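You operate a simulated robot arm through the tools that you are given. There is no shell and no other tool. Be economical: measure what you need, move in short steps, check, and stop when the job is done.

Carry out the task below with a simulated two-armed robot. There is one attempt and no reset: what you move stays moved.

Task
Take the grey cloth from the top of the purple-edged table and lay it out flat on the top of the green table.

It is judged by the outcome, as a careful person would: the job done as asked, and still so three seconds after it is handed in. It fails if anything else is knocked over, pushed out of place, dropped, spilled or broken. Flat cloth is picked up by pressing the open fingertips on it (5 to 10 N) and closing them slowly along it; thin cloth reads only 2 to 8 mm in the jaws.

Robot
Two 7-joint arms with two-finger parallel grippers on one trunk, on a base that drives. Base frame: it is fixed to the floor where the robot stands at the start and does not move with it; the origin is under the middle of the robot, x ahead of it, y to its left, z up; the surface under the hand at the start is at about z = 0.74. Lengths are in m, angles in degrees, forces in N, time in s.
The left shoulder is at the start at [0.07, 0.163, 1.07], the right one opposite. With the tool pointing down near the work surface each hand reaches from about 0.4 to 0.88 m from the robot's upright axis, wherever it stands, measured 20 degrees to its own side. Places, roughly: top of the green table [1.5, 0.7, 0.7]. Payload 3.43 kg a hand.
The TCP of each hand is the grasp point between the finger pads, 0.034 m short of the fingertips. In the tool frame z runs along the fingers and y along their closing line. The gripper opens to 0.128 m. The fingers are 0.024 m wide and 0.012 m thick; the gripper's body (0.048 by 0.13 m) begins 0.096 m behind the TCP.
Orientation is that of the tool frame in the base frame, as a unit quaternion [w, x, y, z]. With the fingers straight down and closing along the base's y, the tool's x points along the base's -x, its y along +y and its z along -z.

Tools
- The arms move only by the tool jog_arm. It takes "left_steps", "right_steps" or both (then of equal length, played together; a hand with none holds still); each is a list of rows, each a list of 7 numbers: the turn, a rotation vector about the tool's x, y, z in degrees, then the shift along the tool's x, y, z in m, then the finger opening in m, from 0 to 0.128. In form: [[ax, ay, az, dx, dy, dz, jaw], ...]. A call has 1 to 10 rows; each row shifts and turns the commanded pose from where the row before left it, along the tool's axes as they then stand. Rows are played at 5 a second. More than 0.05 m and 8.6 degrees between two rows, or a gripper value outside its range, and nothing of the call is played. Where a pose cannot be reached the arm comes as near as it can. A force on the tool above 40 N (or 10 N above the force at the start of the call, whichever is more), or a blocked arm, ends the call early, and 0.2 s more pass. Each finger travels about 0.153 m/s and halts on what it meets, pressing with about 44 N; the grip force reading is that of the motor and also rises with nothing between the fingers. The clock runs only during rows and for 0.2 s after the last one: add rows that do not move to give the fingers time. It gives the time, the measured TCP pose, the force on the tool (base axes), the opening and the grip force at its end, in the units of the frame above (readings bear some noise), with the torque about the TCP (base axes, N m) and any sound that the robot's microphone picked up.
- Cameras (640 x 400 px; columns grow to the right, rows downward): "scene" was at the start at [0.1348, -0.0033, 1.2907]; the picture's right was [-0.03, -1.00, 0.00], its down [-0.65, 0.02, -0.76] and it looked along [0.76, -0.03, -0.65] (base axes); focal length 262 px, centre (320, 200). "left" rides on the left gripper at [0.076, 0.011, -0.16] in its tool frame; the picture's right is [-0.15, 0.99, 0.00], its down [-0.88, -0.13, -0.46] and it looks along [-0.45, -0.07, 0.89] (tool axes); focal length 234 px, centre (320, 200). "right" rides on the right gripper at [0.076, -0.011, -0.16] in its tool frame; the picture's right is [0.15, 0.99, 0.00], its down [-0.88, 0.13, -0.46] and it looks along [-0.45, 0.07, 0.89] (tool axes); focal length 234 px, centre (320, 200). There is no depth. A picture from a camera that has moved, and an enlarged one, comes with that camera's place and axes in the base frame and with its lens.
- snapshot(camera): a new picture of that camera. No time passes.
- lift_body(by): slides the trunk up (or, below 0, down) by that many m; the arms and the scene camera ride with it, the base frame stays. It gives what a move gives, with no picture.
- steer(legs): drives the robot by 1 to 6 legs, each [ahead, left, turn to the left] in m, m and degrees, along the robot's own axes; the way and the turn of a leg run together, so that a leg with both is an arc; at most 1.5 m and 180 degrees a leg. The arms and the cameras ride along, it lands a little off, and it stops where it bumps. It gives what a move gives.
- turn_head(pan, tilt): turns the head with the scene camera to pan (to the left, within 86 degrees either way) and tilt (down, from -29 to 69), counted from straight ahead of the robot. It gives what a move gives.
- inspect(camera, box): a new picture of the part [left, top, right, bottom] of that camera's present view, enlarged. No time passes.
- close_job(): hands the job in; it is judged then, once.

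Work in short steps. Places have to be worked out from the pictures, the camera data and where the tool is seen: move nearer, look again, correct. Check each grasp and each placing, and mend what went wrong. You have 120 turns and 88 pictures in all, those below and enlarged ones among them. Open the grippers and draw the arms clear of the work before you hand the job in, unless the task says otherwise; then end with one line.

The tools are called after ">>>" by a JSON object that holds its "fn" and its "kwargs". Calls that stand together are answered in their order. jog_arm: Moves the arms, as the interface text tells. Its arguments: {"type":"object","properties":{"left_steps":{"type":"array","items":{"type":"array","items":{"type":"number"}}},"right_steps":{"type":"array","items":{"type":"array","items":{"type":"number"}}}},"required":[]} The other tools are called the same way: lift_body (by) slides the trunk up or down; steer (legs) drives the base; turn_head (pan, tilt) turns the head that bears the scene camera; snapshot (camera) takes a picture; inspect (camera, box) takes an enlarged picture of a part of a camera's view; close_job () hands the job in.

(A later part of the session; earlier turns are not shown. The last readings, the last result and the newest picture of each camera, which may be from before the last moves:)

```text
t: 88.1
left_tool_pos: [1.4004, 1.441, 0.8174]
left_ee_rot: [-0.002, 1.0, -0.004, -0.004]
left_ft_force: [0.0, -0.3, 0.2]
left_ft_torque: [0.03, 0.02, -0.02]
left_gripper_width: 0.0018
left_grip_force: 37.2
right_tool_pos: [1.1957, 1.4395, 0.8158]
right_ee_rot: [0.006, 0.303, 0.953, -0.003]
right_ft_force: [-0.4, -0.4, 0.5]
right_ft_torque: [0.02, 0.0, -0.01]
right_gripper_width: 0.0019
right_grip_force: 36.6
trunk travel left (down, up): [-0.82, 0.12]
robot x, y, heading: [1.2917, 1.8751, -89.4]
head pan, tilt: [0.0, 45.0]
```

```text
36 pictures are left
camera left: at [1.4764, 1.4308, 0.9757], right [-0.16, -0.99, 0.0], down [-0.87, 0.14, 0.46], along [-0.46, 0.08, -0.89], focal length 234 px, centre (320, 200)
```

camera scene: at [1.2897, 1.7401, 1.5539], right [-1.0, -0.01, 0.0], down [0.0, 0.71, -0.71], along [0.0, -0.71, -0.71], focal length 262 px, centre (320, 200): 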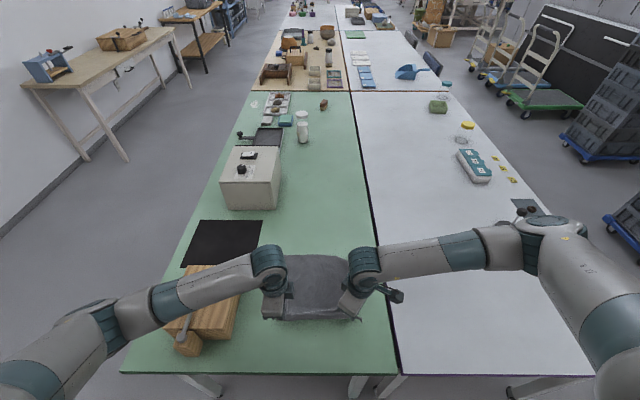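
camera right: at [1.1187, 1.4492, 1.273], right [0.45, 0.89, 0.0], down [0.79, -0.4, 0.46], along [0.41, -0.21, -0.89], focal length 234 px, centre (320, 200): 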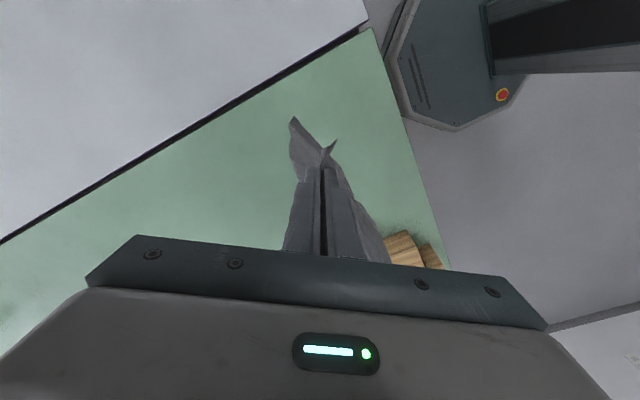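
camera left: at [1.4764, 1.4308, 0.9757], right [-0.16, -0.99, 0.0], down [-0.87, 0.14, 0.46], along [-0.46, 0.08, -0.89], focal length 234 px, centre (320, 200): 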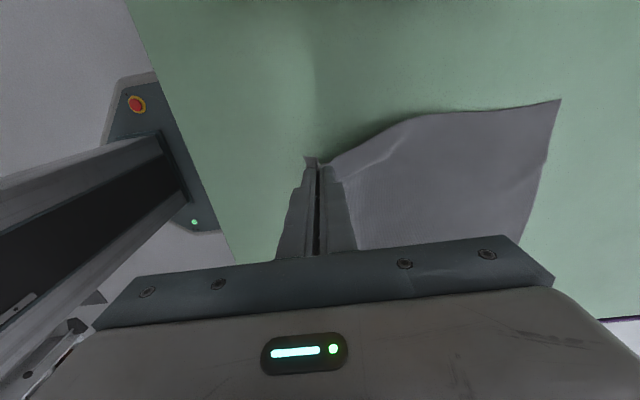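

The far edge lies flat with its corners out. I lower the last 4 cm, with a slight forward motion at the end so the near lip lies toward the robot.

>>> {"fn": "jog_arm", "kwargs": {"left_steps": [[0, 0, 0, 0, -0.006, 0.008, 0], [0, 0, 0, 0, -0.006, 0.008, 0], [0, 0, 0, 0, 0.003, 0.008, 0], [0, 0, 0, 0, 0.004, 0.007, 0], [0, 0, 0, 0, 0.004, 0.007, 0], [0, 0, 0, 0, 0, 0.002, 0], [0, 0, 0, 0, 0, 0, 0]], "right_steps": [[0, 0, 0, 0.0035, 0.0049, 0.008, 0], [0, 0, 0, 0.0035, 0.0049, 0.008, 0], [0, 0, 0, -0.0017, -0.0025, 0.008, 0], [0, 0, 0, -0.0023, -0.0033, 0.007, 0], [0, 0, 0, -0.0023, -0.0033, 0.007, 0], [0, 0, 0, 0, 0, 0.001, 0], [0, 0, 0, 0, 0, 0, 0]]}}

>>> {"fn": "inspect", "kwargs": {"camera": "left", "box": [230, 90, 630, 300]}}

>>> {"fn": "inspect", "kwargs": {"camera": "scene", "box": [220, 220, 420, 345]}}

```text
t: 89.7
left_tool_pos: [1.3998, 1.4428, 0.7776]
left_ee_rot: [-0.002, 1.0, -0.005, -0.006]
left_ft_force: [-0.1, 0.6, 7.2]
left_ft_torque: [0.03, 0.06, -0.01]
left_gripper_width: 0.0018
left_grip_force: 36.6
right_tool_pos: [1.1952, 1.4397, 0.7771]
right_ee_rot: [0.005, 0.303, 0.953, -0.003]
right_ft_force: [0.7, -0.4, 2.0]
right_ft_torque: [0.03, -0.02, -0.02]
right_gripper_width: 0.0018
right_grip_force: 36.5
trunk travel left (down, up): [-0.82, 0.12]
robot x, y, heading: [1.2912, 1.874, -89.5]
head pan, tilt: [0.0, 45.0]
```

```text
1.60 times, centred on (430, 195) of left
camera zoom: at [1.4765, 1.4327, 0.9365], right [-0.16, -0.99, 0.0], down [-0.87, 0.14, 0.47], along [-0.46, 0.07, -0.89], focal length 375 px, centre (144, 208)
```

zoom: 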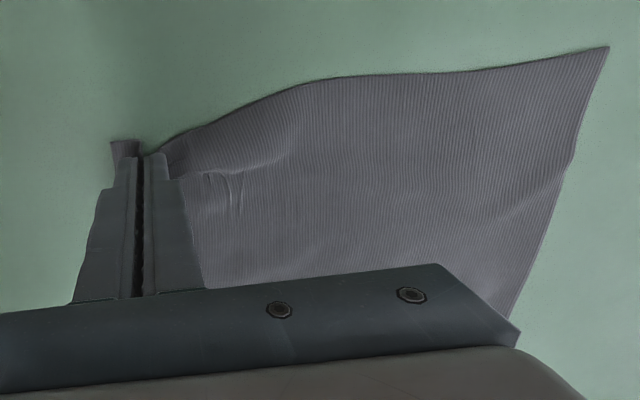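

```text
3.20 times, centred on (320, 282) of scene
camera zoom: at [1.2897, 1.7411, 1.5541], right [-1.0, -0.01, 0.0], down [0.0, 0.71, -0.71], along [0.0, -0.71, -0.71], focal length 837 px, centre (320, -64)
```

zoom: 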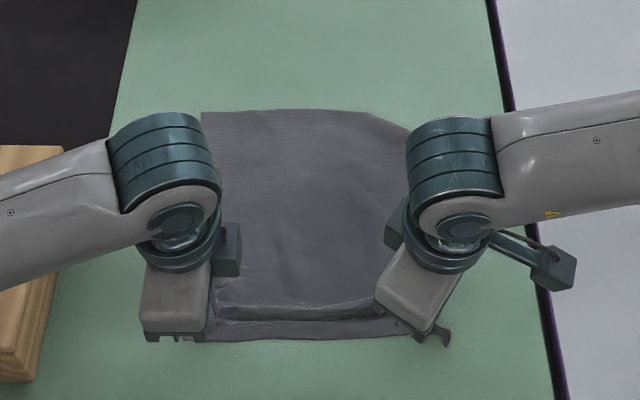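

The cloth is laid almost flat, with the near lip lying toward the robot. I open the jaws gently and lift off.

>>> {"fn": "jog_arm", "kwargs": {"left_steps": [[0, 0, 0, 0, 0, 0, 0.006], [0, 0, 0, 0, 0, 0, 0.013], [0, 0, 0, 0, 0, 0, 0.022], [0, 0, 0, 0, 0, 0, 0.03], [0, 0, 0, 0, 0, -0.005, 0.03], [0, 0, 0, 0, 0, -0.01, 0.03], [0, 0, 0, 0, 0, -0.025, 0.03], [0, 0, 0, 0, 0, -0.04, 0.03], [0, 0, 0, 0, 0, -0.04, 0.03], [0, 0, 0, 0, 0, 0, 0.03]], "right_steps": [[0, 0, 0, 0, 0, 0, 0.006], [0, 0, 0, 0, 0, 0, 0.013], [0, 0, 0, 0, 0, 0, 0.022], [0, 0, 0, 0, 0, 0, 0.03], [0, 0, 0, 0, 0, -0.005, 0.03], [0, 0, 0, 0, 0, -0.01, 0.03], [0, 0, 0, 0, 0, -0.025, 0.03], [0, 0, 0, 0, 0, -0.04, 0.03], [0, 0, 0, 0, 0, -0.04, 0.03], [0, 0, 0, 0, 0, 0, 0.03]]}}

>>> {"fn": "lift_body", "kwargs": {"by": 0.11}}

>>> {"fn": "steer", "kwargs": {"legs": [[-0.2, 0, 0]]}}

>>> {"fn": "snapshot", "kwargs": {"camera": "scene"}}

>>> {"fn": "inspect", "kwargs": {"camera": "scene", "box": [240, 215, 400, 315]}}

```text
t: 91.9
left_tool_pos: [1.4012, 1.4438, 0.8978]
left_ee_rot: [-0.003, 1.0, -0.004, -0.004]
left_ft_force: [0.5, -0.5, 0.0]
left_ft_torque: [-0.02, -0.03, 0.0]
left_gripper_width: 0.0302
left_grip_force: 0.1
right_tool_pos: [1.1956, 1.4419, 0.8984]
right_ee_rot: [0.005, 0.302, 0.953, -0.003]
right_ft_force: [-0.8, 0.3, 0.3]
right_ft_torque: [0.03, 0.03, 0.03]
right_gripper_width: 0.0301
right_grip_force: 0.1
trunk travel left (down, up): [-0.82, 0.12]
robot x, y, heading: [1.2876, 1.8716, -89.5]
head pan, tilt: [0.0, 45.0]
```

```text
t: 93.3
left_tool_pos: [1.4007, 1.4435, 1.0072]
left_ee_rot: [-0.003, 1.0, -0.004, -0.005]
left_ft_force: [-0.3, 0.5, 0.1]
left_ft_torque: [-0.01, -0.01, -0.03]
left_gripper_width: 0.0297
left_grip_force: 0.1
right_tool_pos: [1.1955, 1.442, 1.0069]
right_ee_rot: [0.005, 0.303, 0.953, -0.002]
right_ft_force: [-0.3, 0.3, 0.5]
right_ft_torque: [-0.01, -0.01, -0.02]
right_gripper_width: 0.0298
right_grip_force: 0.1
trunk travel left (down, up): [-0.93, 0.01]
robot x, y, heading: [1.2915, 1.8702, -89.7]
head pan, tilt: [0.0, 45.0]
```

```text
t: 94.9
left_tool_pos: [1.4003, 1.6411, 1.0067]
left_ee_rot: [-0.004, 1.0, -0.003, -0.004]
left_ft_force: [-0.3, -0.3, -0.9]
left_ft_torque: [0.07, -0.01, 0.01]
left_gripper_width: 0.0299
left_grip_force: 0.0
right_tool_pos: [1.1939, 1.6386, 1.0071]
right_ee_rot: [0.005, 0.303, 0.953, -0.002]
right_ft_force: [-0.1, -0.2, -0.3]
right_ft_torque: [0.02, -0.03, -0.02]
right_gripper_width: 0.0298
right_grip_force: 0.2
trunk travel left (down, up): [-0.93, 0.01]
robot x, y, heading: [1.2877, 2.0702, -89.6]
head pan, tilt: [0.0, 45.0]
```

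```text
33 pictures are left
camera scene: at [1.2886, 1.9366, 1.6636], right [-1.0, -0.01, 0.0], down [0.0, 0.71, -0.71], along [0.0, -0.71, -0.71], focal length 262 px, centre (320, 200)
```

scene: 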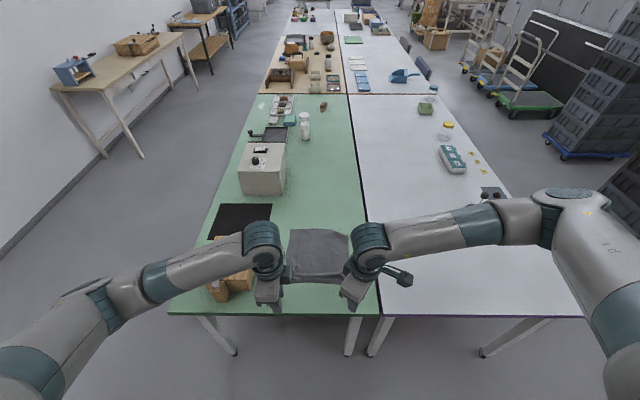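

```text
4.00 times, centred on (320, 265) of scene
camera zoom: at [1.2886, 1.9366, 1.6636], right [-1.0, -0.01, 0.0], down [0.0, 0.71, -0.71], along [0.0, -0.71, -0.71], focal length 1047 px, centre (320, -60)
```

zoom: 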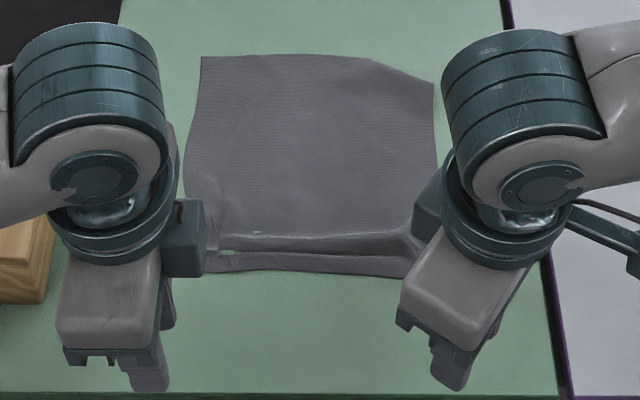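

Mostly flat now; there is a ridge near the front edge and perhaps a clipped far-right corner. I swing the hands apart to see all of it.

>>> {"fn": "jog_arm", "kwargs": {"left_steps": [[0, 0, 0, 0.035, 0, -0.01, 0.03], [0, 0, 0, 0.035, 0, -0.01, 0.03], [0, 0, 0, 0.035, 0, -0.01, 0.03], [0, 0, 0, 0, 0, 0, 0.03]], "right_steps": [[0, 0, 0, 0.0286, -0.0202, -0.01, 0.03], [0, 0, 0, 0.0286, -0.0202, -0.01, 0.03], [0, 0, 0, 0.0286, -0.0202, -0.01, 0.03], [0, 0, 0, 0, 0, 0, 0.03]]}}

>>> {"fn": "inspect", "kwargs": {"camera": "scene", "box": [240, 215, 400, 315]}}

```text
t: 95.9
left_tool_pos: [1.5066, 1.6408, 1.038]
left_ee_rot: [-0.002, 1.0, -0.005, -0.005]
left_ft_force: [0.4, -0.6, 0.1]
left_ft_torque: [0.02, 0.01, 0.03]
left_gripper_width: 0.0302
left_grip_force: 0.0
right_tool_pos: [1.0882, 1.6409, 1.0363]
right_ee_rot: [0.006, 0.303, 0.953, -0.003]
right_ft_force: [-0.6, 0.8, 0.7]
right_ft_torque: [0.01, 0.0, -0.03]
right_gripper_width: 0.0302
right_grip_force: 0.1
trunk travel left (down, up): [-0.93, 0.01]
robot x, y, heading: [1.2898, 2.0738, -89.7]
head pan, tilt: [0.0, 45.0]
```

```text
4.00 times, centred on (320, 265) of scene
camera zoom: at [1.2886, 1.9384, 1.6638], right [-1.0, -0.01, 0.0], down [0.0, 0.71, -0.71], along [0.0, -0.71, -0.71], focal length 1047 px, centre (320, -60)
```

zoom: 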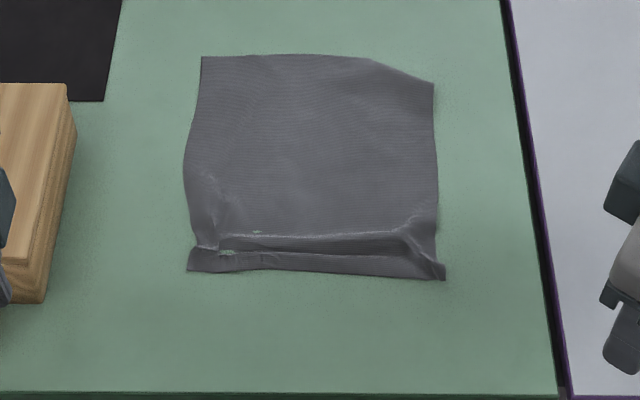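

The cloth lies full width (26 cm) on the green table. What remains is a low ridge near the front edge and the far-right corner. I drive forward again and look from the right hand's camera.

>>> {"fn": "steer", "kwargs": {"legs": [[0.2, 0, 0]]}}

>>> {"fn": "snapshot", "kwargs": {"camera": "right"}}

>>> {"fn": "inspect", "kwargs": {"camera": "scene", "box": [230, 210, 410, 330]}}

```text
t: 97.5
left_tool_pos: [1.5088, 1.4441, 1.0375]
left_ee_rot: [-0.003, 1.0, -0.004, -0.004]
left_ft_force: [0.0, 1.1, -0.1]
left_ft_torque: [-0.04, 0.02, -0.02]
left_gripper_width: 0.0299
left_grip_force: 0.1
right_tool_pos: [1.0893, 1.4437, 1.0379]
right_ee_rot: [0.007, 0.303, 0.953, -0.003]
right_ft_force: [0.5, 0.5, -0.2]
right_ft_torque: [-0.03, 0.0, -0.01]
right_gripper_width: 0.0302
right_grip_force: 0.1
trunk travel left (down, up): [-0.93, 0.01]
robot x, y, heading: [1.2924, 1.875, -89.7]
head pan, tilt: [0.0, 45.0]
```

```text
30 pictures are left
camera right: at [1.0186, 1.4796, 1.1961], right [0.45, 0.89, -0.01], down [0.79, -0.4, 0.47], along [0.41, -0.22, -0.88], focal length 234 px, centre (320, 200)
```

right: 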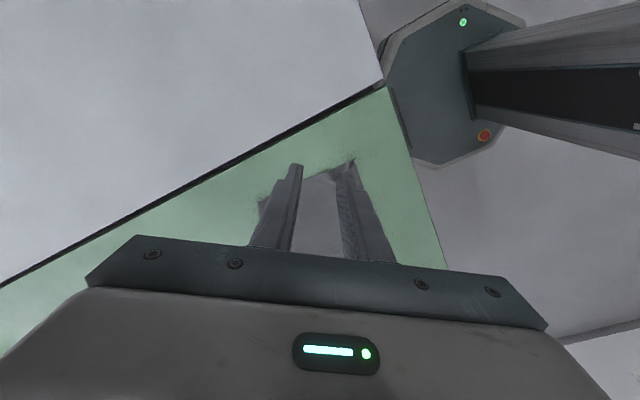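

```text
3.33 times, centred on (320, 270) of scene
camera zoom: at [1.2898, 1.7432, 1.6644], right [-1.0, -0.01, 0.0], down [0.0, 0.71, -0.71], along [0.0, -0.71, -0.71], focal length 872 px, centre (320, -33)
```

zoom: 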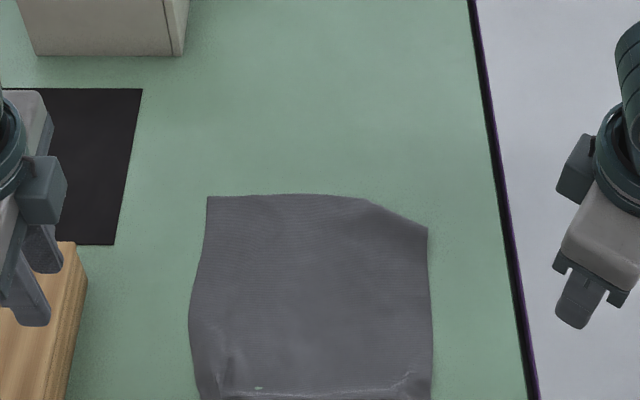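

I zoom further on the far-right corner.

>>> {"fn": "inspect", "kwargs": {"camera": "scene", "box": [322, 262, 362, 287]}}

```text
16.00 times, centred on (342, 274) of scene
camera zoom: at [1.2898, 1.7432, 1.6644], right [-1.0, -0.01, 0.0], down [0.0, 0.71, -0.71], along [0.0, -0.71, -0.71], focal length 4186 px, centre (-32, -992)
```

zoom: 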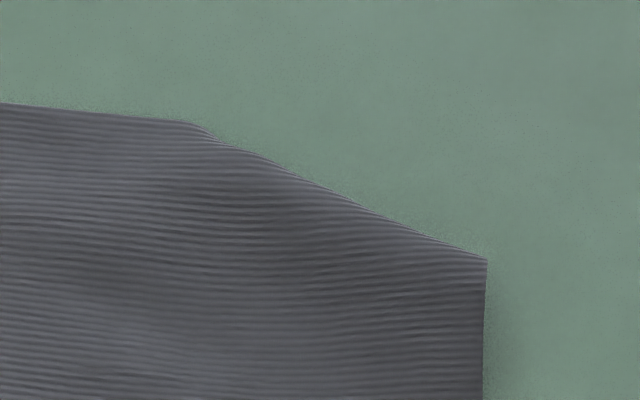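

The stripes show a small triangle at the far-right corner is folded under. I'll turn the right hand so it closes along that fold line, pinch just inside the triangle, lift, and relay the corner outward. First the turn.

>>> {"fn": "jog_arm", "kwargs": {"right_steps": [[0, 0, 8.4, 0, 0, 0, 0.03], [0, 0, 8.4, 0, 0, 0, 0.03], [0, 0, 8.4, 0, 0, 0, 0.03], [0, 0, 8.4, 0, 0, 0, 0.03], [0, 0, 8.4, 0, 0, 0, 0.03], [0, 0, 8.4, 0, 0, 0, 0.03], [0, 0, 8.4, 0, 0, 0, 0.03], [0, 0, 8.4, 0, 0, 0, 0.03], [0, 0, 8.4, 0, 0, 0, 0.03], [0, 0, 8.4, 0, 0, 0, 0.03]]}}

```text
t: 99.7
left_tool_pos: [1.5062, 1.4409, 1.0379]
left_ee_rot: [-0.003, 1.0, -0.004, -0.005]
left_ft_force: [1.0, -0.3, -0.1]
left_ft_torque: [0.01, 0.0, 0.0]
left_gripper_width: 0.0302
left_grip_force: 0.0
right_tool_pos: [1.0893, 1.4418, 1.0374]
right_ee_rot: [0.007, 0.864, 0.504, 0.001]
right_ft_force: [-0.6, 0.5, -1.1]
right_ft_torque: [0.03, 0.0, 0.02]
right_gripper_width: 0.0298
right_grip_force: 0.0
trunk travel left (down, up): [-0.93, 0.01]
robot x, y, heading: [1.2894, 1.8719, -89.6]
head pan, tilt: [0.0, 45.0]
```

Orientation is right. I move over the point (1.222, 1.272) just inside the folded triangle and come down to 2.5 cm above the cloth.

>>> {"fn": "jog_arm", "kwargs": {"right_steps": [[0, 0, 0, -0.0165, 0.04, 0, 0.03], [0, 0, 0, -0.0165, 0.04, 0, 0.03], [0, 0, 0, -0.0165, 0.04, 0, 0.03], [0, 0, 0, -0.0165, 0.04, 0, 0.03], [0, 0, 0, -0.0165, 0.04, 0, 0.03], [0, 0, 0, 0, 0, 0.045, 0.03], [0, 0, 0, 0, 0, 0.045, 0.03], [0, 0, 0, 0, 0, 0.045, 0.03], [0, 0, 0, 0, 0, 0.045, 0.03], [0, 0, 0, 0, 0, 0.045, 0.03]]}}

>>> {"fn": "snapshot", "kwargs": {"camera": "right"}}

>>> {"fn": "inspect", "kwargs": {"camera": "scene", "box": [250, 210, 410, 310]}}

```text
t: 101.9
left_tool_pos: [1.5079, 1.4403, 1.0372]
left_ee_rot: [-0.002, 1.0, -0.005, -0.006]
left_ft_force: [-0.1, 0.2, -0.2]
left_ft_torque: [0.02, 0.01, 0.02]
left_gripper_width: 0.0301
left_grip_force: 0.1
right_tool_pos: [1.2256, 1.2686, 0.8135]
right_ee_rot: [0.006, 0.862, 0.507, 0.002]
right_ft_force: [0.0, 0.1, 0.4]
right_ft_torque: [0.01, 0.03, 0.01]
right_gripper_width: 0.03
right_grip_force: 0.1
trunk travel left (down, up): [-0.93, 0.01]
robot x, y, heading: [1.2895, 1.8724, -89.9]
head pan, tilt: [0.0, 45.0]
```

```text
27 pictures are left
camera right: at [1.2506, 1.3416, 0.9733], right [0.93, -0.35, 0.01], down [-0.32, -0.83, 0.46], along [-0.15, -0.43, -0.89], focal length 234 px, centre (320, 200)
```

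right: 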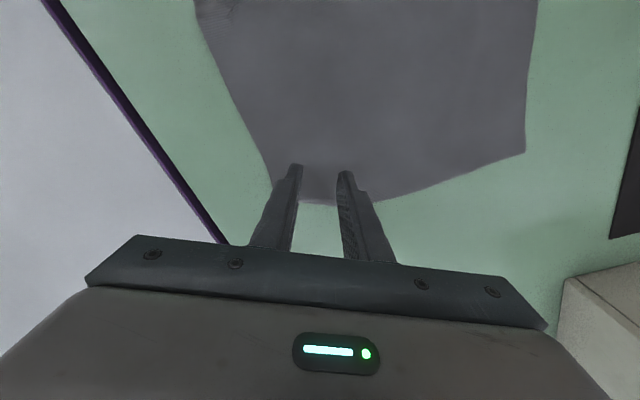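

```text
4.00 times, centred on (330, 260) of scene
camera zoom: at [1.2905, 1.7389, 1.664], right [-1.0, -0.01, 0.0], down [0.0, 0.71, -0.71], along [0.0, -0.71, -0.71], focal length 1047 px, centre (280, -40)
```

zoom: 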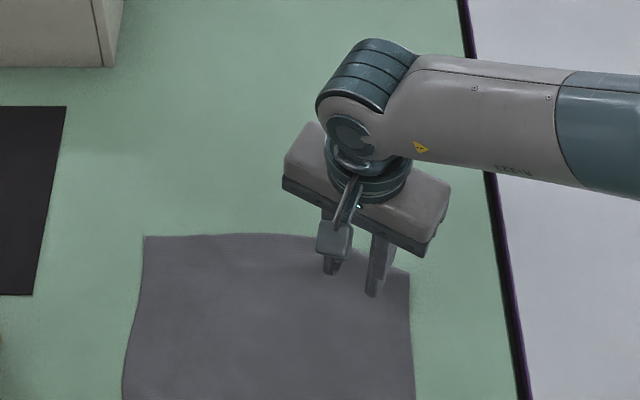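

The jaws hover just inside the folded corner. I lower to contact and press.

>>> {"fn": "jog_arm", "kwargs": {"right_steps": [[0, 0, 0, 0, 0, 0.015, 0.03], [0, 0, 0, 0, 0, 0.015, 0.03], [0, 0, 0, 0, 0, 0.006, 0.03], [0, 0, 0, 0, 0, 0.0015, 0.03], [0, 0, 0, 0, 0, 0, 0.03]]}}

>>> {"fn": "inspect", "kwargs": {"camera": "right", "box": [220, 100, 460, 260]}}

```text
t: 103.1
left_tool_pos: [1.5068, 1.4419, 1.0382]
left_ee_rot: [-0.002, 1.0, -0.004, -0.004]
left_ft_force: [-1.0, 0.8, 0.5]
left_ft_torque: [0.04, 0.01, 0.03]
left_gripper_width: 0.0299
left_grip_force: 0.1
right_tool_pos: [1.2251, 1.2683, 0.7769]
right_ee_rot: [0.006, 0.863, 0.506, 0.001]
right_ft_force: [0.0, 0.4, -0.5]
right_ft_torque: [0.03, 0.04, -0.01]
right_gripper_width: 0.0299
right_grip_force: 0.1
trunk travel left (down, up): [-0.93, 0.01]
robot x, y, heading: [1.2926, 1.8717, -89.6]
head pan, tilt: [0.0, 45.0]
```

```text
2.50 times, centred on (340, 180) of right
camera zoom: at [1.2507, 1.3419, 0.9358], right [0.93, -0.36, 0.01], down [-0.32, -0.83, 0.46], along [-0.15, -0.43, -0.89], focal length 585 px, centre (270, 250)
```

zoom: 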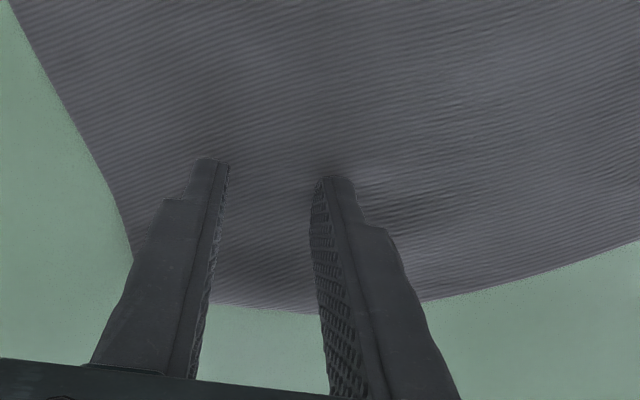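

Just above contact and correctly placed ~5 cm inside the fold. A mm or so more, then close slowly.

>>> {"fn": "jog_arm", "kwargs": {"right_steps": [[0, 0, 0, 0, 0, 0.001, 0.03], [0, 0, 0, 0, 0, 0.0012, 0.03], [0, 0, 0, 0, 0, 0, 0.03]]}}

```text
t: 103.9
left_tool_pos: [1.5071, 1.4418, 1.0374]
left_ee_rot: [-0.002, 1.0, -0.004, -0.005]
left_ft_force: [-0.4, -0.2, 0.2]
left_ft_torque: [-0.03, -0.01, 0.0]
left_gripper_width: 0.0301
left_grip_force: 0.1
right_tool_pos: [1.2262, 1.2696, 0.7759]
right_ee_rot: [0.006, 0.862, 0.506, 0.002]
right_ft_force: [0.4, 0.2, 3.5]
right_ft_torque: [0.06, 0.1, -0.01]
right_gripper_width: 0.03
right_grip_force: 0.1
trunk travel left (down, up): [-0.93, 0.01]
robot x, y, heading: [1.2886, 1.8712, -89.4]
head pan, tilt: [0.0, 45.0]
```

3.5 N now; I add 0.8 mm and close slowly.

>>> {"fn": "jog_arm", "kwargs": {"right_steps": [[0, 0, 0, 0, 0, 0.0008, 0.029], [0, 0, 0, 0, 0, 0, 0.026], [0, 0, 0, 0, 0, 0, 0.022], [0, 0, 0, 0, 0, 0, 0.018], [0, 0, 0, 0, 0, 0, 0.014], [0, 0, 0, 0, 0, 0, 0.01], [0, 0, 0, 0, 0, 0, 0.006], [0, 0, 0, 0, 0, 0, 0.002], [0, 0, 0, 0, 0, 0, 0], [0, 0, 0, 0, 0, 0, 0]]}}

```text
t: 106.1
left_tool_pos: [1.5066, 1.4428, 1.0373]
left_ee_rot: [-0.003, 1.0, -0.004, -0.005]
left_ft_force: [-0.6, 0.4, 0.0]
left_ft_torque: [-0.02, -0.05, 0.0]
left_gripper_width: 0.03
left_grip_force: 0.0
right_tool_pos: [1.2251, 1.2699, 0.7745]
right_ee_rot: [0.007, 0.863, 0.506, 0.001]
right_ft_force: [-1.7, -1.1, 14.1]
right_ft_torque: [0.09, 0.09, 0.01]
right_gripper_width: 0.0
right_grip_force: 33.1
trunk travel left (down, up): [-0.93, 0.01]
robot x, y, heading: [1.2856, 1.8707, -89.6]
head pan, tilt: [0.0, 45.0]
```

It closed to 0, so the cloth slipped out. I reopen wider, press a bit firmer, and close again.

>>> {"fn": "jog_arm", "kwargs": {"right_steps": [[0, 0, 0, 0, 0, -0.006, 0.02], [0, 0, 0, 0, 0, 0, 0.045], [0, 0, 0, 0, 0, 0.004, 0.045], [0, 0, 0, 0, 0, 0.0023, 0.045], [0, 0, 0, 0, 0, 0, 0.045]]}}

>>> {"fn": "inspect", "kwargs": {"camera": "right", "box": [220, 100, 460, 260]}}

```text
t: 107.3
left_tool_pos: [1.5082, 1.443, 1.0373]
left_ee_rot: [-0.003, 1.0, -0.004, -0.005]
left_ft_force: [-0.7, 0.1, -1.1]
left_ft_torque: [0.01, 0.02, 0.04]
left_gripper_width: 0.03
left_grip_force: 0.1
right_tool_pos: [1.2286, 1.2691, 0.7759]
right_ee_rot: [0.007, 0.862, 0.506, 0.001]
right_ft_force: [0.4, -0.9, 13.4]
right_ft_torque: [0.24, 0.38, 0.06]
right_gripper_width: 0.0446
right_grip_force: 0.1
trunk travel left (down, up): [-0.93, 0.01]
robot x, y, heading: [1.2876, 1.8733, -89.6]
head pan, tilt: [0.0, 45.0]
```

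```text
2.50 times, centred on (340, 180) of right
camera zoom: at [1.2516, 1.3424, 0.934], right [0.93, -0.35, 0.01], down [-0.32, -0.83, 0.46], along [-0.15, -0.44, -0.89], focal length 585 px, centre (270, 250)
```

zoom: 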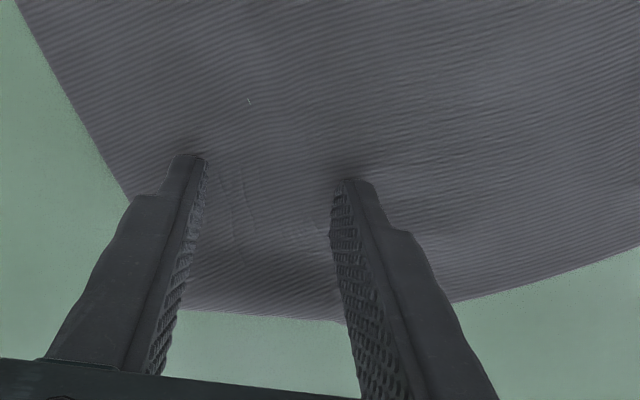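

Pressing at 13 N; I close slowly from here.

>>> {"fn": "jog_arm", "kwargs": {"right_steps": [[0, 0, 0, 0, 0, 0, 0.04], [0, 0, 0, 0, 0, 0, 0.035], [0, 0, 0, 0, 0, 0, 0.03], [0, 0, 0, 0, 0, 0, 0.025], [0, 0, 0, 0, 0, 0, 0.02], [0, 0, 0, 0, 0, 0, 0.015], [0, 0, 0, 0, 0, 0, 0.01], [0, 0, 0, 0, 0, 0, 0.005], [0, 0, 0, 0, 0, 0, 0], [0, 0, 0, 0, 0, 0, 0]]}}

```text
t: 109.5
left_tool_pos: [1.5083, 1.443, 1.0378]
left_ee_rot: [-0.002, 1.0, -0.004, -0.005]
left_ft_force: [0.1, -0.1, 0.3]
left_ft_torque: [-0.02, 0.04, 0.01]
left_gripper_width: 0.0297
left_grip_force: 0.1
right_tool_pos: [1.2267, 1.2705, 0.7747]
right_ee_rot: [0.007, 0.863, 0.505, 0.001]
right_ft_force: [-1.5, 0.3, 21.5]
right_ft_torque: [0.15, 0.14, 0.0]
right_gripper_width: 0.0015
right_grip_force: 36.2
trunk travel left (down, up): [-0.93, 0.01]
robot x, y, heading: [1.2879, 1.8746, -89.6]
head pan, tilt: [0.0, 45.0]
```

Now 1.5 mm is held. I lift 9 cm, move outward 3 cm, and look.

>>> {"fn": "jog_arm", "kwargs": {"right_steps": [[0, 0, 0, 0, 0, -0.015, 0], [0, 0, 0, 0, 0, -0.02, 0], [0, 0, 0, 0, 0, -0.02, 0], [0, 0, 0, 0, 0, -0.02, 0], [0, 0, 0, 0, 0, -0.02, 0], [0, 0, 0, -0.01, 0, 0, 0], [0, 0, 0, -0.01, 0, 0, 0], [0, 0, 0, -0.01, 0, 0, 0], [0, 0, 0, 0, 0, 0, 0]]}}

>>> {"fn": "inspect", "kwargs": {"camera": "right", "box": [160, 80, 480, 280]}}

>>> {"fn": "inspect", "kwargs": {"camera": "scene", "box": [230, 210, 410, 330]}}

```text
t: 111.5
left_tool_pos: [1.5073, 1.4423, 1.0383]
left_ee_rot: [-0.003, 1.0, -0.004, -0.005]
left_ft_force: [0.3, 0.1, 0.2]
left_ft_torque: [-0.01, 0.0, 0.01]
left_gripper_width: 0.0302
left_grip_force: 0.2
right_tool_pos: [1.2097, 1.2444, 0.8685]
right_ee_rot: [0.006, 0.863, 0.505, 0.001]
right_ft_force: [0.5, 0.2, 0.8]
right_ft_torque: [0.0, -0.03, 0.04]
right_gripper_width: 0.0017
right_grip_force: 36.6
trunk travel left (down, up): [-0.93, 0.01]
robot x, y, heading: [1.2908, 1.8745, -89.8]
head pan, tilt: [0.0, 45.0]
```

```text
2.00 times, centred on (320, 180) of right
camera zoom: at [1.2355, 1.3172, 1.0274], right [0.93, -0.36, 0.01], down [-0.32, -0.83, 0.46], along [-0.15, -0.43, -0.89], focal length 468 px, centre (320, 240)
```

zoom: 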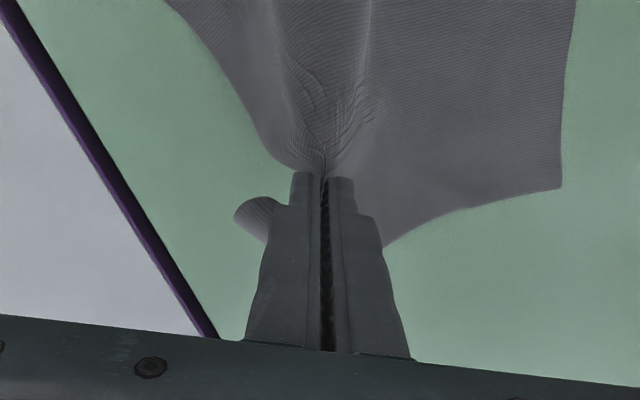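

```text
3.33 times, centred on (320, 270) of scene
camera zoom: at [1.2899, 1.7394, 1.664], right [-1.0, -0.01, 0.0], down [0.0, 0.71, -0.71], along [0.0, -0.71, -0.71], focal length 872 px, centre (320, -33)
```

zoom: 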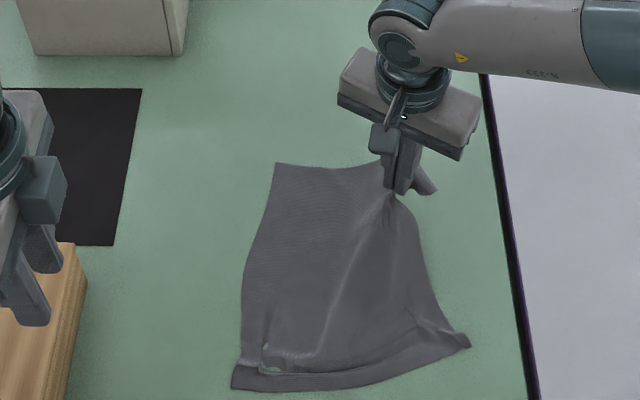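

The corner now hangs free below the pinch. I lower while moving inward so the corner lies outward, then release.

>>> {"fn": "jog_arm", "kwargs": {"right_steps": [[0, 0, 0, 0.008, 0, 0.012, 0], [0, 0, 0, 0.01, 0, 0.013, 0], [0, 0, 0, 0.012, 0, 0.013, 0], [0, 0, 0, 0.012, 0, 0.013, 0], [0, 0, 0, 0.012, 0, 0.013, 0], [0, 0, 0, 0.012, 0, 0.013, 0], [0, 0, 0, 0.01, 0, 0.012, 0], [0, 0, 0, 0, 0, 0, 0]]}}

>>> {"fn": "inspect", "kwargs": {"camera": "right", "box": [160, 80, 480, 280]}}

>>> {"fn": "inspect", "kwargs": {"camera": "scene", "box": [230, 210, 410, 330]}}

```text
t: 113.3
left_tool_pos: [1.5061, 1.4413, 1.0373]
left_ee_rot: [-0.003, 1.0, -0.005, -0.005]
left_ft_force: [0.4, 0.5, 0.3]
left_ft_torque: [0.0, 0.01, 0.0]
left_gripper_width: 0.0301
left_grip_force: 0.0
right_tool_pos: [1.2484, 1.3091, 0.779]
right_ee_rot: [0.006, 0.863, 0.506, 0.002]
right_ft_force: [0.5, 0.3, 1.0]
right_ft_torque: [0.03, 0.01, -0.02]
right_gripper_width: 0.0021
right_grip_force: 37.1
trunk travel left (down, up): [-0.93, 0.01]
robot x, y, heading: [1.2906, 1.8745, -89.5]
head pan, tilt: [0.0, 45.0]
```

```text
2.00 times, centred on (320, 180) of right
camera zoom: at [1.2733, 1.3823, 0.9379], right [0.93, -0.36, 0.01], down [-0.32, -0.83, 0.46], along [-0.15, -0.43, -0.89], focal length 468 px, centre (320, 240)
```

zoom: 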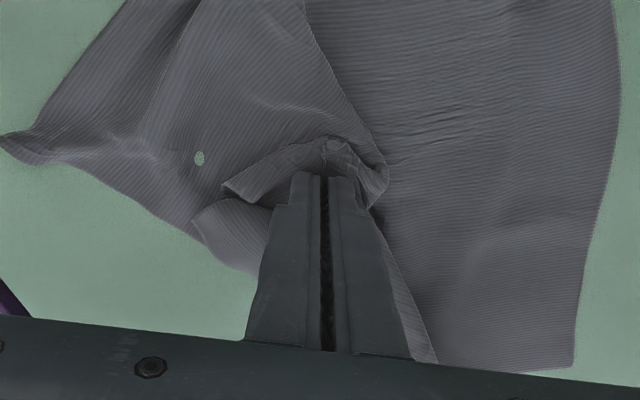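

```text
3.33 times, centred on (320, 270) of scene
camera zoom: at [1.2897, 1.7396, 1.664], right [-1.0, -0.01, 0.0], down [0.0, 0.71, -0.71], along [0.0, -0.71, -0.71], focal length 872 px, centre (320, -33)
```

zoom: 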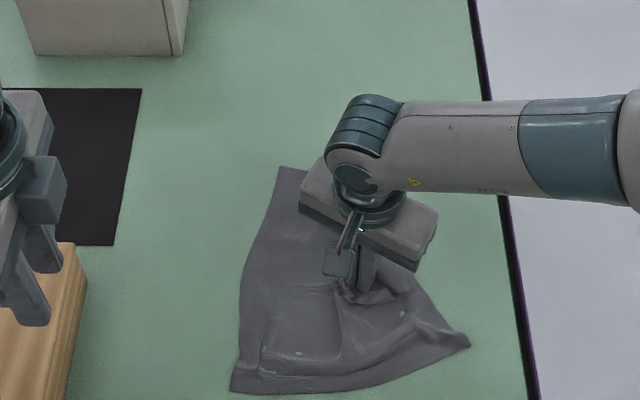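

That slackened the body into a fold, so I reverse it: lift and go back outward past the earlier point to pull the cloth smooth again, then set it down there.

>>> {"fn": "jog_arm", "kwargs": {"right_steps": [[0, 0, 0, -0.01, 0, -0.013, 0], [0, 0, 0, -0.012, 0, -0.013, 0], [0, 0, 0, -0.012, 0, -0.013, 0], [0, 0, 0, -0.012, 0, -0.013, 0], [0, 0, 0, -0.012, 0, -0.013, 0], [0, 0, 0, -0.012, 0, -0.013, 0], [0, 0, 0, -0.012, 0, -0.01, 0], [0, 0, 0, -0.012, 0, 0, 0], [0, 0, 0, 0, 0, 0, 0]]}}

>>> {"fn": "inspect", "kwargs": {"camera": "scene", "box": [230, 210, 410, 330]}}

```text
t: 115.3
left_tool_pos: [1.508, 1.4418, 1.0372]
left_ee_rot: [-0.003, 1.0, -0.005, -0.005]
left_ft_force: [0.4, 0.6, -0.3]
left_ft_torque: [0.01, 0.0, 0.0]
left_gripper_width: 0.0299
left_grip_force: 0.1
right_tool_pos: [1.2023, 1.2286, 0.868]
right_ee_rot: [0.006, 0.862, 0.506, 0.001]
right_ft_force: [-0.2, -0.3, 0.3]
right_ft_torque: [-0.02, 0.02, 0.05]
right_gripper_width: 0.002
right_grip_force: 36.7
trunk travel left (down, up): [-0.93, 0.01]
robot x, y, heading: [1.2868, 1.8756, -89.7]
head pan, tilt: [0.0, 45.0]
```

```text
3.33 times, centred on (320, 270) of scene
camera zoom: at [1.29, 1.7396, 1.664], right [-1.0, -0.01, 0.0], down [0.0, 0.71, -0.71], along [0.0, -0.71, -0.71], focal length 872 px, centre (320, -33)
```

zoom: 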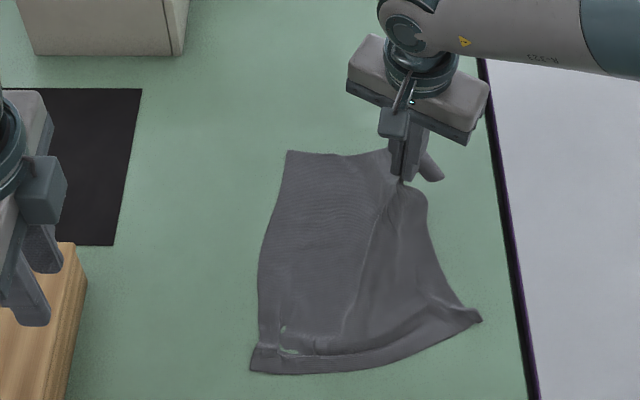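

The cloth recovered. The corner flap seems to stick outward at the right of the gripper; I check it from the right camera.

>>> {"fn": "inspect", "kwargs": {"camera": "right", "box": [160, 80, 480, 280]}}

```text
2.00 times, centred on (320, 180) of right
camera zoom: at [1.2269, 1.3004, 1.0271], right [0.93, -0.36, 0.01], down [-0.32, -0.83, 0.46], along [-0.15, -0.43, -0.89], focal length 468 px, centre (320, 240)
```

zoom: 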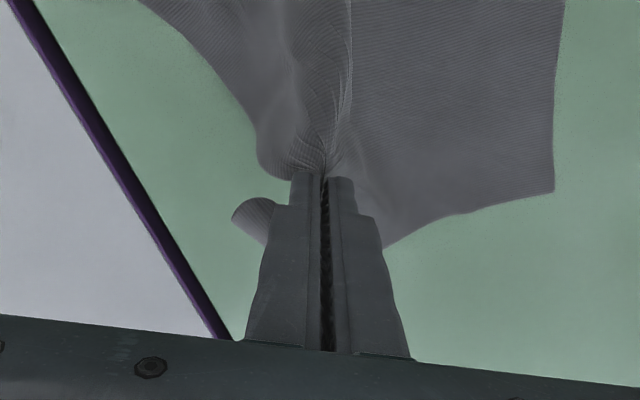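

I lower from here with only a small inward motion, and release to see how the corner falls.

>>> {"fn": "jog_arm", "kwargs": {"right_steps": [[0, 0, 0, 0.003, 0, 0.018, 0], [0, 0, 0, 0.004, 0, 0.018, 0], [0, 0, 0, 0.005, 0, 0.018, 0], [0, 0, 0, 0.005, 0, 0.018, 0], [0, 0, 0, 0.005, 0, 0.016, 0], [0, 0, 0, 0, 0, 0, 0.01], [0, 0, 0, 0, 0, 0, 0.03], [0, 0, 0, 0, 0, -0.02, 0.03], [0, 0, 0, 0, 0, -0.04, 0.03], [0, 0, 0, 0, 0, -0.05, 0.03]]}}

>>> {"fn": "jog_arm", "kwargs": {"right_steps": [[0, 0, 0, -0.01, -0.045, -0.02, 0.03], [0, 0, 0, -0.01, -0.045, -0.02, 0.03], [0, 0, 0, -0.01, -0.045, -0.02, 0.03], [0, 0, 0, -0.01, -0.045, -0.02, 0.03]]}}

>>> {"fn": "inspect", "kwargs": {"camera": "scene", "box": [240, 230, 400, 330]}}

```text
t: 117.5
left_tool_pos: [1.5073, 1.4411, 1.0379]
left_ee_rot: [-0.002, 1.0, -0.005, -0.004]
left_ft_force: [0.0, -0.1, 0.1]
left_ft_torque: [0.02, 0.02, -0.02]
left_gripper_width: 0.0299
left_grip_force: 0.1
right_tool_pos: [1.2123, 1.2499, 0.8897]
right_ee_rot: [0.007, 0.863, 0.506, 0.001]
right_ft_force: [-0.3, -0.4, 0.7]
right_ft_torque: [-0.03, 0.0, 0.01]
right_gripper_width: 0.03
right_grip_force: 0.0
trunk travel left (down, up): [-0.93, 0.01]
robot x, y, heading: [1.291, 1.8683, -89.6]
head pan, tilt: [0.0, 45.0]
```

```text
refused: row 1 steps farther than a row can; nothing moved
```

```text
4.00 times, centred on (320, 280) of scene
camera zoom: at [1.2896, 1.7403, 1.6639], right [-1.0, -0.01, 0.0], down [0.0, 0.71, -0.71], along [0.0, -0.71, -0.71], focal length 1047 px, centre (320, -120)
```

zoom: 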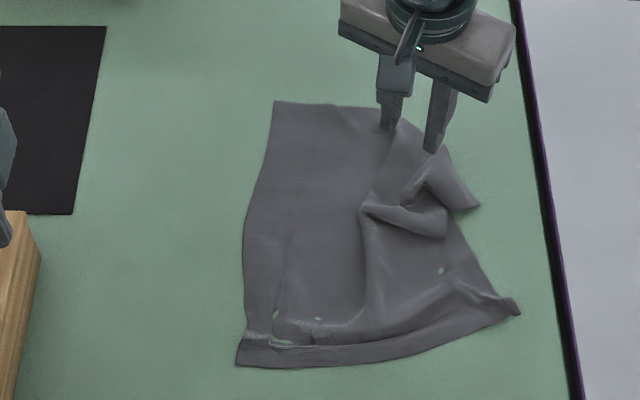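

The far-right corner has now come out. I'll relay the whole cloth once more from its near corners (about (1.359, 1.394) and (1.114, 1.353)), this time with a faster backward sweep at touchdown. I position both hands above those corners.

>>> {"fn": "jog_arm", "kwargs": {"left_steps": [[0, 0, 0, -0.04, 0.0195, 0, 0.03], [0, 0, 0, -0.04, 0.0195, 0, 0.03], [0, 0, 0, -0.04, 0.0195, 0, 0.03], [0, 0, 0, -0.039, 0.0195, 0, 0.03], [0, 0, 0, 0, 0, 0.05, 0.03], [0, 0, 0, 0, 0, 0.05, 0.03], [0, 0, 0, 0, 0, 0.05, 0.03], [0, 0, 0, 0, 0, 0.05, 0.03], [0, 0, 0, 0, 0, 0, 0.03]], "right_steps": [[0, 0, -7.4, 0, 0, 0, 0.035], [0, 0, -7.4, 0, 0, 0, 0.035], [0, 0, -7.4, 0, 0, 0, 0.035], [0, 0, -7.4, 0, 0, 0, 0.035], [0, 0, -7.4, 0, 0, 0, 0.035], [0, 0, 0, 0.0334, -0.0175, 0, 0.035], [0, 0, 0, 0.0334, -0.0175, 0.02, 0.035], [0, 0, 0, 0.0334, -0.0175, 0.03, 0.035], [0, 0, 0, 0, 0, 0, 0.035]]}}

>>> {"fn": "snapshot", "kwargs": {"camera": "left"}}

>>> {"fn": "snapshot", "kwargs": {"camera": "right"}}

```text
t: 119.5
left_tool_pos: [1.345, 1.3657, 0.8369]
left_ee_rot: [-0.002, 1.0, -0.005, -0.006]
left_ft_force: [0.7, 0.4, 0.7]
left_ft_torque: [0.02, -0.01, -0.03]
left_gripper_width: 0.0304
left_grip_force: 0.1
right_tool_pos: [1.1461, 1.3402, 0.8393]
right_ee_rot: [0.006, 0.658, 0.753, 0.0]
right_ft_force: [0.3, -0.9, -0.6]
right_ft_torque: [-0.01, 0.0, 0.01]
right_gripper_width: 0.0349
right_grip_force: 0.1
trunk travel left (down, up): [-0.93, 0.01]
robot x, y, heading: [1.292, 1.8707, -89.7]
head pan, tilt: [0.0, 45.0]
```

```text
16 pictures are left
camera left: at [1.4212, 1.3549, 0.9951], right [-0.16, -0.99, 0.0], down [-0.87, 0.14, 0.47], along [-0.46, 0.08, -0.89], focal length 234 px, centre (320, 200)
```

left: 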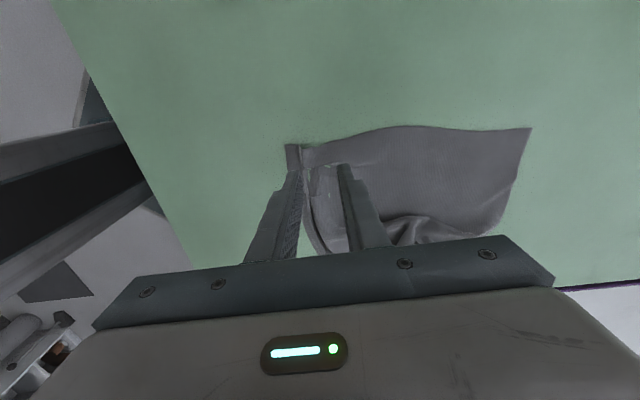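

```text
15 pictures are left
camera right: at [1.123, 1.4142, 0.9967], right [0.96, 0.28, 0.01], down [0.24, -0.85, 0.47], along [0.14, -0.45, -0.88], focal length 234 px, centre (320, 200)
```

right: 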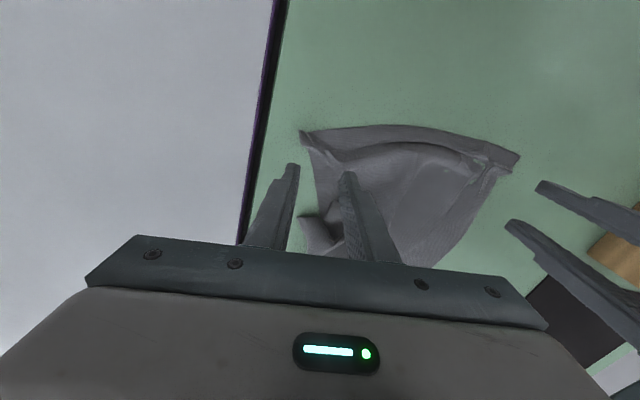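

Corners located at (1.362, 1.402) and (1.122, 1.358). I correct both hands slightly and go down to just above contact.

>>> {"fn": "jog_arm", "kwargs": {"left_steps": [[0, 0, 0, 0, -0.006, 0.015, 0.03], [0, 0, 0, 0, 0, 0.015, 0.03], [0, 0, 0, 0, 0, 0.015, 0.03], [0, 0, 0, 0, 0, 0.0145, 0.03], [0, 0, 0, 0, 0, 0, 0.03]], "right_steps": [[0, 0, 0, 0.0083, 0.0132, 0.015, 0.03], [0, 0, 0, 0, 0, 0.015, 0.03], [0, 0, 0, 0, 0, 0.016, 0.03], [0, 0, 0, 0, 0, 0.016, 0.03], [0, 0, 0, 0, 0, 0, 0.03]]}}

>>> {"fn": "jog_arm", "kwargs": {"left_steps": [[0, 0, 0, 0, 0, 0.0012, 0.03], [0, 0, 0, 0, 0, 0.0008, 0.03], [0, 0, 0, 0, 0, 0, 0.03]], "right_steps": [[0, 0, 0, 0, 0, 0.0012, 0.03], [0, 0, 0, 0, 0, 0.0008, 0.03], [0, 0, 0, 0, 0, 0, 0.03]]}}

>>> {"fn": "inspect", "kwargs": {"camera": "right", "box": [220, 90, 620, 290]}}

```text
t: 120.7
left_tool_pos: [1.3431, 1.3719, 0.7797]
left_ee_rot: [-0.003, 1.0, -0.004, -0.004]
left_ft_force: [0.4, 0.4, -0.4]
left_ft_torque: [0.04, -0.01, 0.02]
left_gripper_width: 0.0299
left_grip_force: 0.0
right_tool_pos: [1.1591, 1.3496, 0.7749]
right_ee_rot: [0.006, 0.658, 0.753, -0.001]
right_ft_force: [0.1, 0.8, 0.2]
right_ft_torque: [-0.02, 0.01, 0.02]
right_gripper_width: 0.03
right_grip_force: 0.1
trunk travel left (down, up): [-0.93, 0.01]
robot x, y, heading: [1.2918, 1.8706, -89.6]
head pan, tilt: [0.0, 45.0]
```

```text
t: 121.5
left_tool_pos: [1.3451, 1.3724, 0.7765]
left_ee_rot: [-0.003, 1.0, -0.005, -0.004]
left_ft_force: [-0.7, -1.0, 0.9]
left_ft_torque: [0.0, 0.02, 0.0]
left_gripper_width: 0.0301
left_grip_force: 0.1
right_tool_pos: [1.1587, 1.3506, 0.7753]
right_ee_rot: [0.007, 0.658, 0.753, 0.0]
right_ft_force: [-0.6, -1.0, 6.3]
right_ft_torque: [0.04, 0.19, 0.03]
right_gripper_width: 0.03
right_grip_force: 0.5
trunk travel left (down, up): [-0.93, 0.01]
robot x, y, heading: [1.2922, 1.8709, -89.6]
head pan, tilt: [0.0, 45.0]
```

```text
1.60 times, centred on (420, 190) of right
camera zoom: at [1.1359, 1.4239, 0.9336], right [0.96, 0.28, 0.01], down [0.24, -0.85, 0.47], along [0.13, -0.45, -0.88], focal length 375 px, centre (160, 216)
```

zoom: 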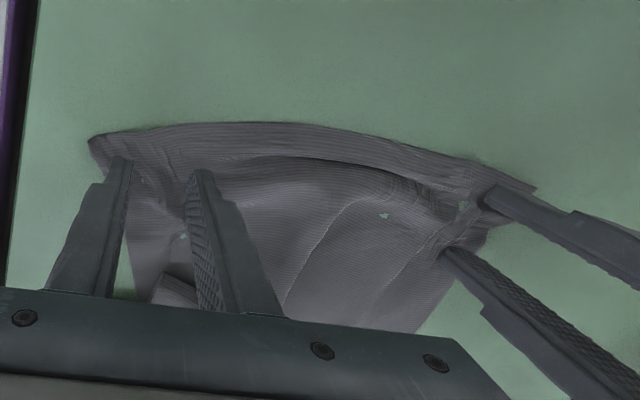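

Both jaws sit over the corners; right is at 6 N. I lower the left 1.6 mm, add a touch on the right, and close slowly.

>>> {"fn": "jog_arm", "kwargs": {"left_steps": [[0, 0, 0, 0, 0, 0.001, 0.03], [0, 0, 0, 0, 0, 0.0008, 0.028], [0, 0, 0, 0, 0, 0, 0.024], [0, 0, 0, 0, 0, 0, 0.02], [0, 0, 0, 0, 0, 0, 0.016], [0, 0, 0, 0, 0, 0, 0.012], [0, 0, 0, 0, 0, 0, 0.008], [0, 0, 0, 0, 0, 0, 0.004], [0, 0, 0, 0, 0, 0, 0], [0, 0, 0, 0, 0, 0, 0]], "right_steps": [[0, 0, 0, 0, 0, 0.0004, 0.03], [0, 0, 0, 0, 0, 0, 0.028], [0, 0, 0, 0, 0, 0, 0.024], [0, 0, 0, 0, 0, 0, 0.02], [0, 0, 0, 0, 0, 0, 0.016], [0, 0, 0, 0, 0, 0, 0.012], [0, 0, 0, 0, 0, 0, 0.008], [0, 0, 0, 0, 0, 0, 0.004], [0, 0, 0, 0, 0, 0, 0], [0, 0, 0, 0, 0, 0, 0]]}}

```text
t: 123.7
left_tool_pos: [1.3442, 1.3734, 0.7755]
left_ee_rot: [-0.002, 1.0, -0.004, -0.005]
left_ft_force: [-0.2, -0.9, 1.5]
left_ft_torque: [-0.02, -0.02, -0.03]
left_gripper_width: 0.0022
left_grip_force: 37.2
right_tool_pos: [1.1589, 1.3495, 0.7758]
right_ee_rot: [0.008, 0.657, 0.754, -0.001]
right_ft_force: [-1.0, -0.4, 14.9]
right_ft_torque: [0.02, 0.14, -0.01]
right_gripper_width: 0.0014
right_grip_force: 36.7
trunk travel left (down, up): [-0.93, 0.01]
robot x, y, heading: [1.2911, 1.8691, -89.8]
head pan, tilt: [0.0, 45.0]
```

Both corners are held (2.2 and 1.4 mm). I lift with the arms, spreading gently to take the slack out of the edge.

>>> {"fn": "jog_arm", "kwargs": {"left_steps": [[0, 0, 0, 0, 0, -0.015, 0], [0, 0, 0, 0, 0, -0.03, 0], [0, 0, 0, 0.004, 0, -0.03, 0], [0, 0, 0, 0.004, 0, -0.04, 0], [0, 0, 0, 0, 0, -0.04, 0], [0, 0, 0, 0, 0, -0.045, 0], [0, 0, 0, 0, 0, -0.045, 0], [0, 0, 0, 0, 0, -0.045, 0], [0, 0, 0, 0, 0, 0, 0]], "right_steps": [[0, 0, 0, 0, 0, -0.015, 0], [0, 0, 0, 0.006, 0, -0.03, 0], [0, 0, 0, 0.0085, -0.0028, -0.03, 0], [0, 0, 0, 0.0085, -0.0028, -0.04, 0], [0, 0, 0, 0, 0, -0.04, 0], [0, 0, 0, 0, 0, -0.045, 0], [0, 0, 0, 0, 0, -0.045, 0], [0, 0, 0, 0, 0, -0.045, 0], [0, 0, 0, 0, 0, 0, 0]]}}

>>> {"fn": "inspect", "kwargs": {"camera": "scene", "box": [180, 140, 460, 315]}}

```text
t: 125.7
left_tool_pos: [1.3554, 1.3718, 1.0659]
left_ee_rot: [-0.003, 1.0, -0.004, -0.006]
left_ft_force: [-21.4, 0.8, 0.1]
left_ft_torque: [0.03, 0.69, 0.04]
left_gripper_width: 0.0019
left_grip_force: 36.9
right_tool_pos: [1.1507, 1.3739, 1.0632]
right_ee_rot: [0.007, 0.658, 0.753, 0.0]
right_ft_force: [20.3, 0.1, 0.2]
right_ft_torque: [-0.01, -0.69, -0.1]
right_gripper_width: 0.0019
right_grip_force: 36.6
trunk travel left (down, up): [-0.93, 0.01]
robot x, y, heading: [1.2903, 1.8749, -89.7]
head pan, tilt: [0.0, 45.0]
```

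```text
2.29 times, centred on (320, 228) of scene
camera zoom: at [1.2898, 1.7391, 1.6639], right [-1.0, -0.01, 0.0], down [0.0, 0.71, -0.71], along [0.0, -0.71, -0.71], focal length 598 px, centre (320, 137)
```

zoom: 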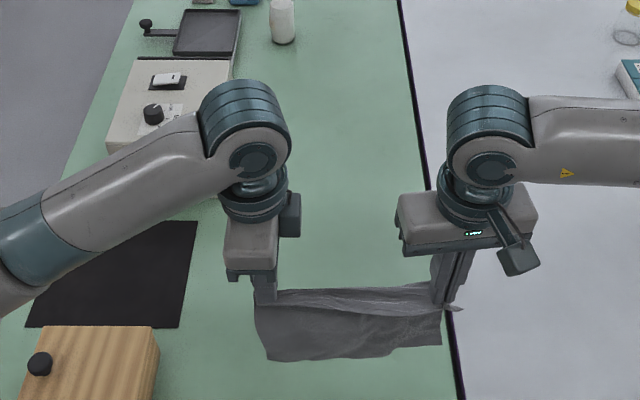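

It hangs cleanly with all corners free; the tension (21 N) is too high. I relax it 2–3 mm per hand while moving both forward 16 cm and 5 cm toward the table's middle.

>>> {"fn": "jog_arm", "kwargs": {"left_steps": [[0, 0, 0, 0.0095, 0.032, 0, 0], [0, 0, 0, 0.0095, 0.032, 0, 0], [0, 0, 0, 0.0095, 0.032, 0, 0], [0, 0, 0, 0.0095, 0.032, 0, 0], [0, 0, 0, 0.0095, 0.032, 0, 0], [0, 0, 0, 0, 0, 0, 0], [0, 0, 0, 0, 0, 0, 0]], "right_steps": [[0, 0, 0, -0.0331, 0.0061, 0, 0], [0, 0, 0, -0.0331, 0.0061, 0, 0], [0, 0, 0, -0.0331, 0.0061, 0, 0], [0, 0, 0, -0.0331, 0.0061, 0, 0], [0, 0, 0, -0.0331, 0.0061, 0, 0], [0, 0, 0, 0, 0, 0, 0], [0, 0, 0, 0, 0, 0, 0]]}}

>>> {"fn": "inspect", "kwargs": {"camera": "scene", "box": [180, 120, 460, 295]}}

```text
t: 127.3
left_tool_pos: [1.4006, 1.2105, 1.0643]
left_ee_rot: [-0.003, 1.0, -0.004, -0.005]
left_ft_force: [-10.7, 0.9, 0.6]
left_ft_torque: [0.0, 0.37, -0.01]
left_gripper_width: 0.0022
left_grip_force: 36.4
right_tool_pos: [1.2017, 1.2139, 1.0656]
right_ee_rot: [0.006, 0.657, 0.754, -0.001]
right_ft_force: [10.0, -0.2, -0.7]
right_ft_torque: [-0.03, -0.38, -0.07]
right_gripper_width: 0.0019
right_grip_force: 36.5
trunk travel left (down, up): [-0.93, 0.01]
robot x, y, heading: [1.2892, 1.8748, -89.7]
head pan, tilt: [0.0, 45.0]
```

```text
2.29 times, centred on (320, 208) of scene
camera zoom: at [1.2896, 1.7399, 1.664], right [-1.0, -0.01, 0.0], down [0.0, 0.71, -0.71], along [0.0, -0.71, -0.71], focal length 598 px, centre (320, 183)
```

zoom: 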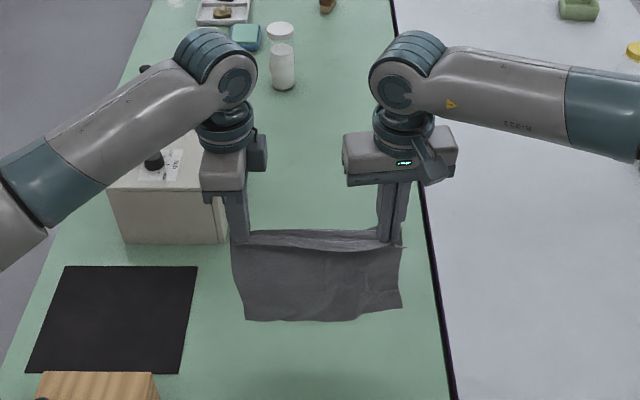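

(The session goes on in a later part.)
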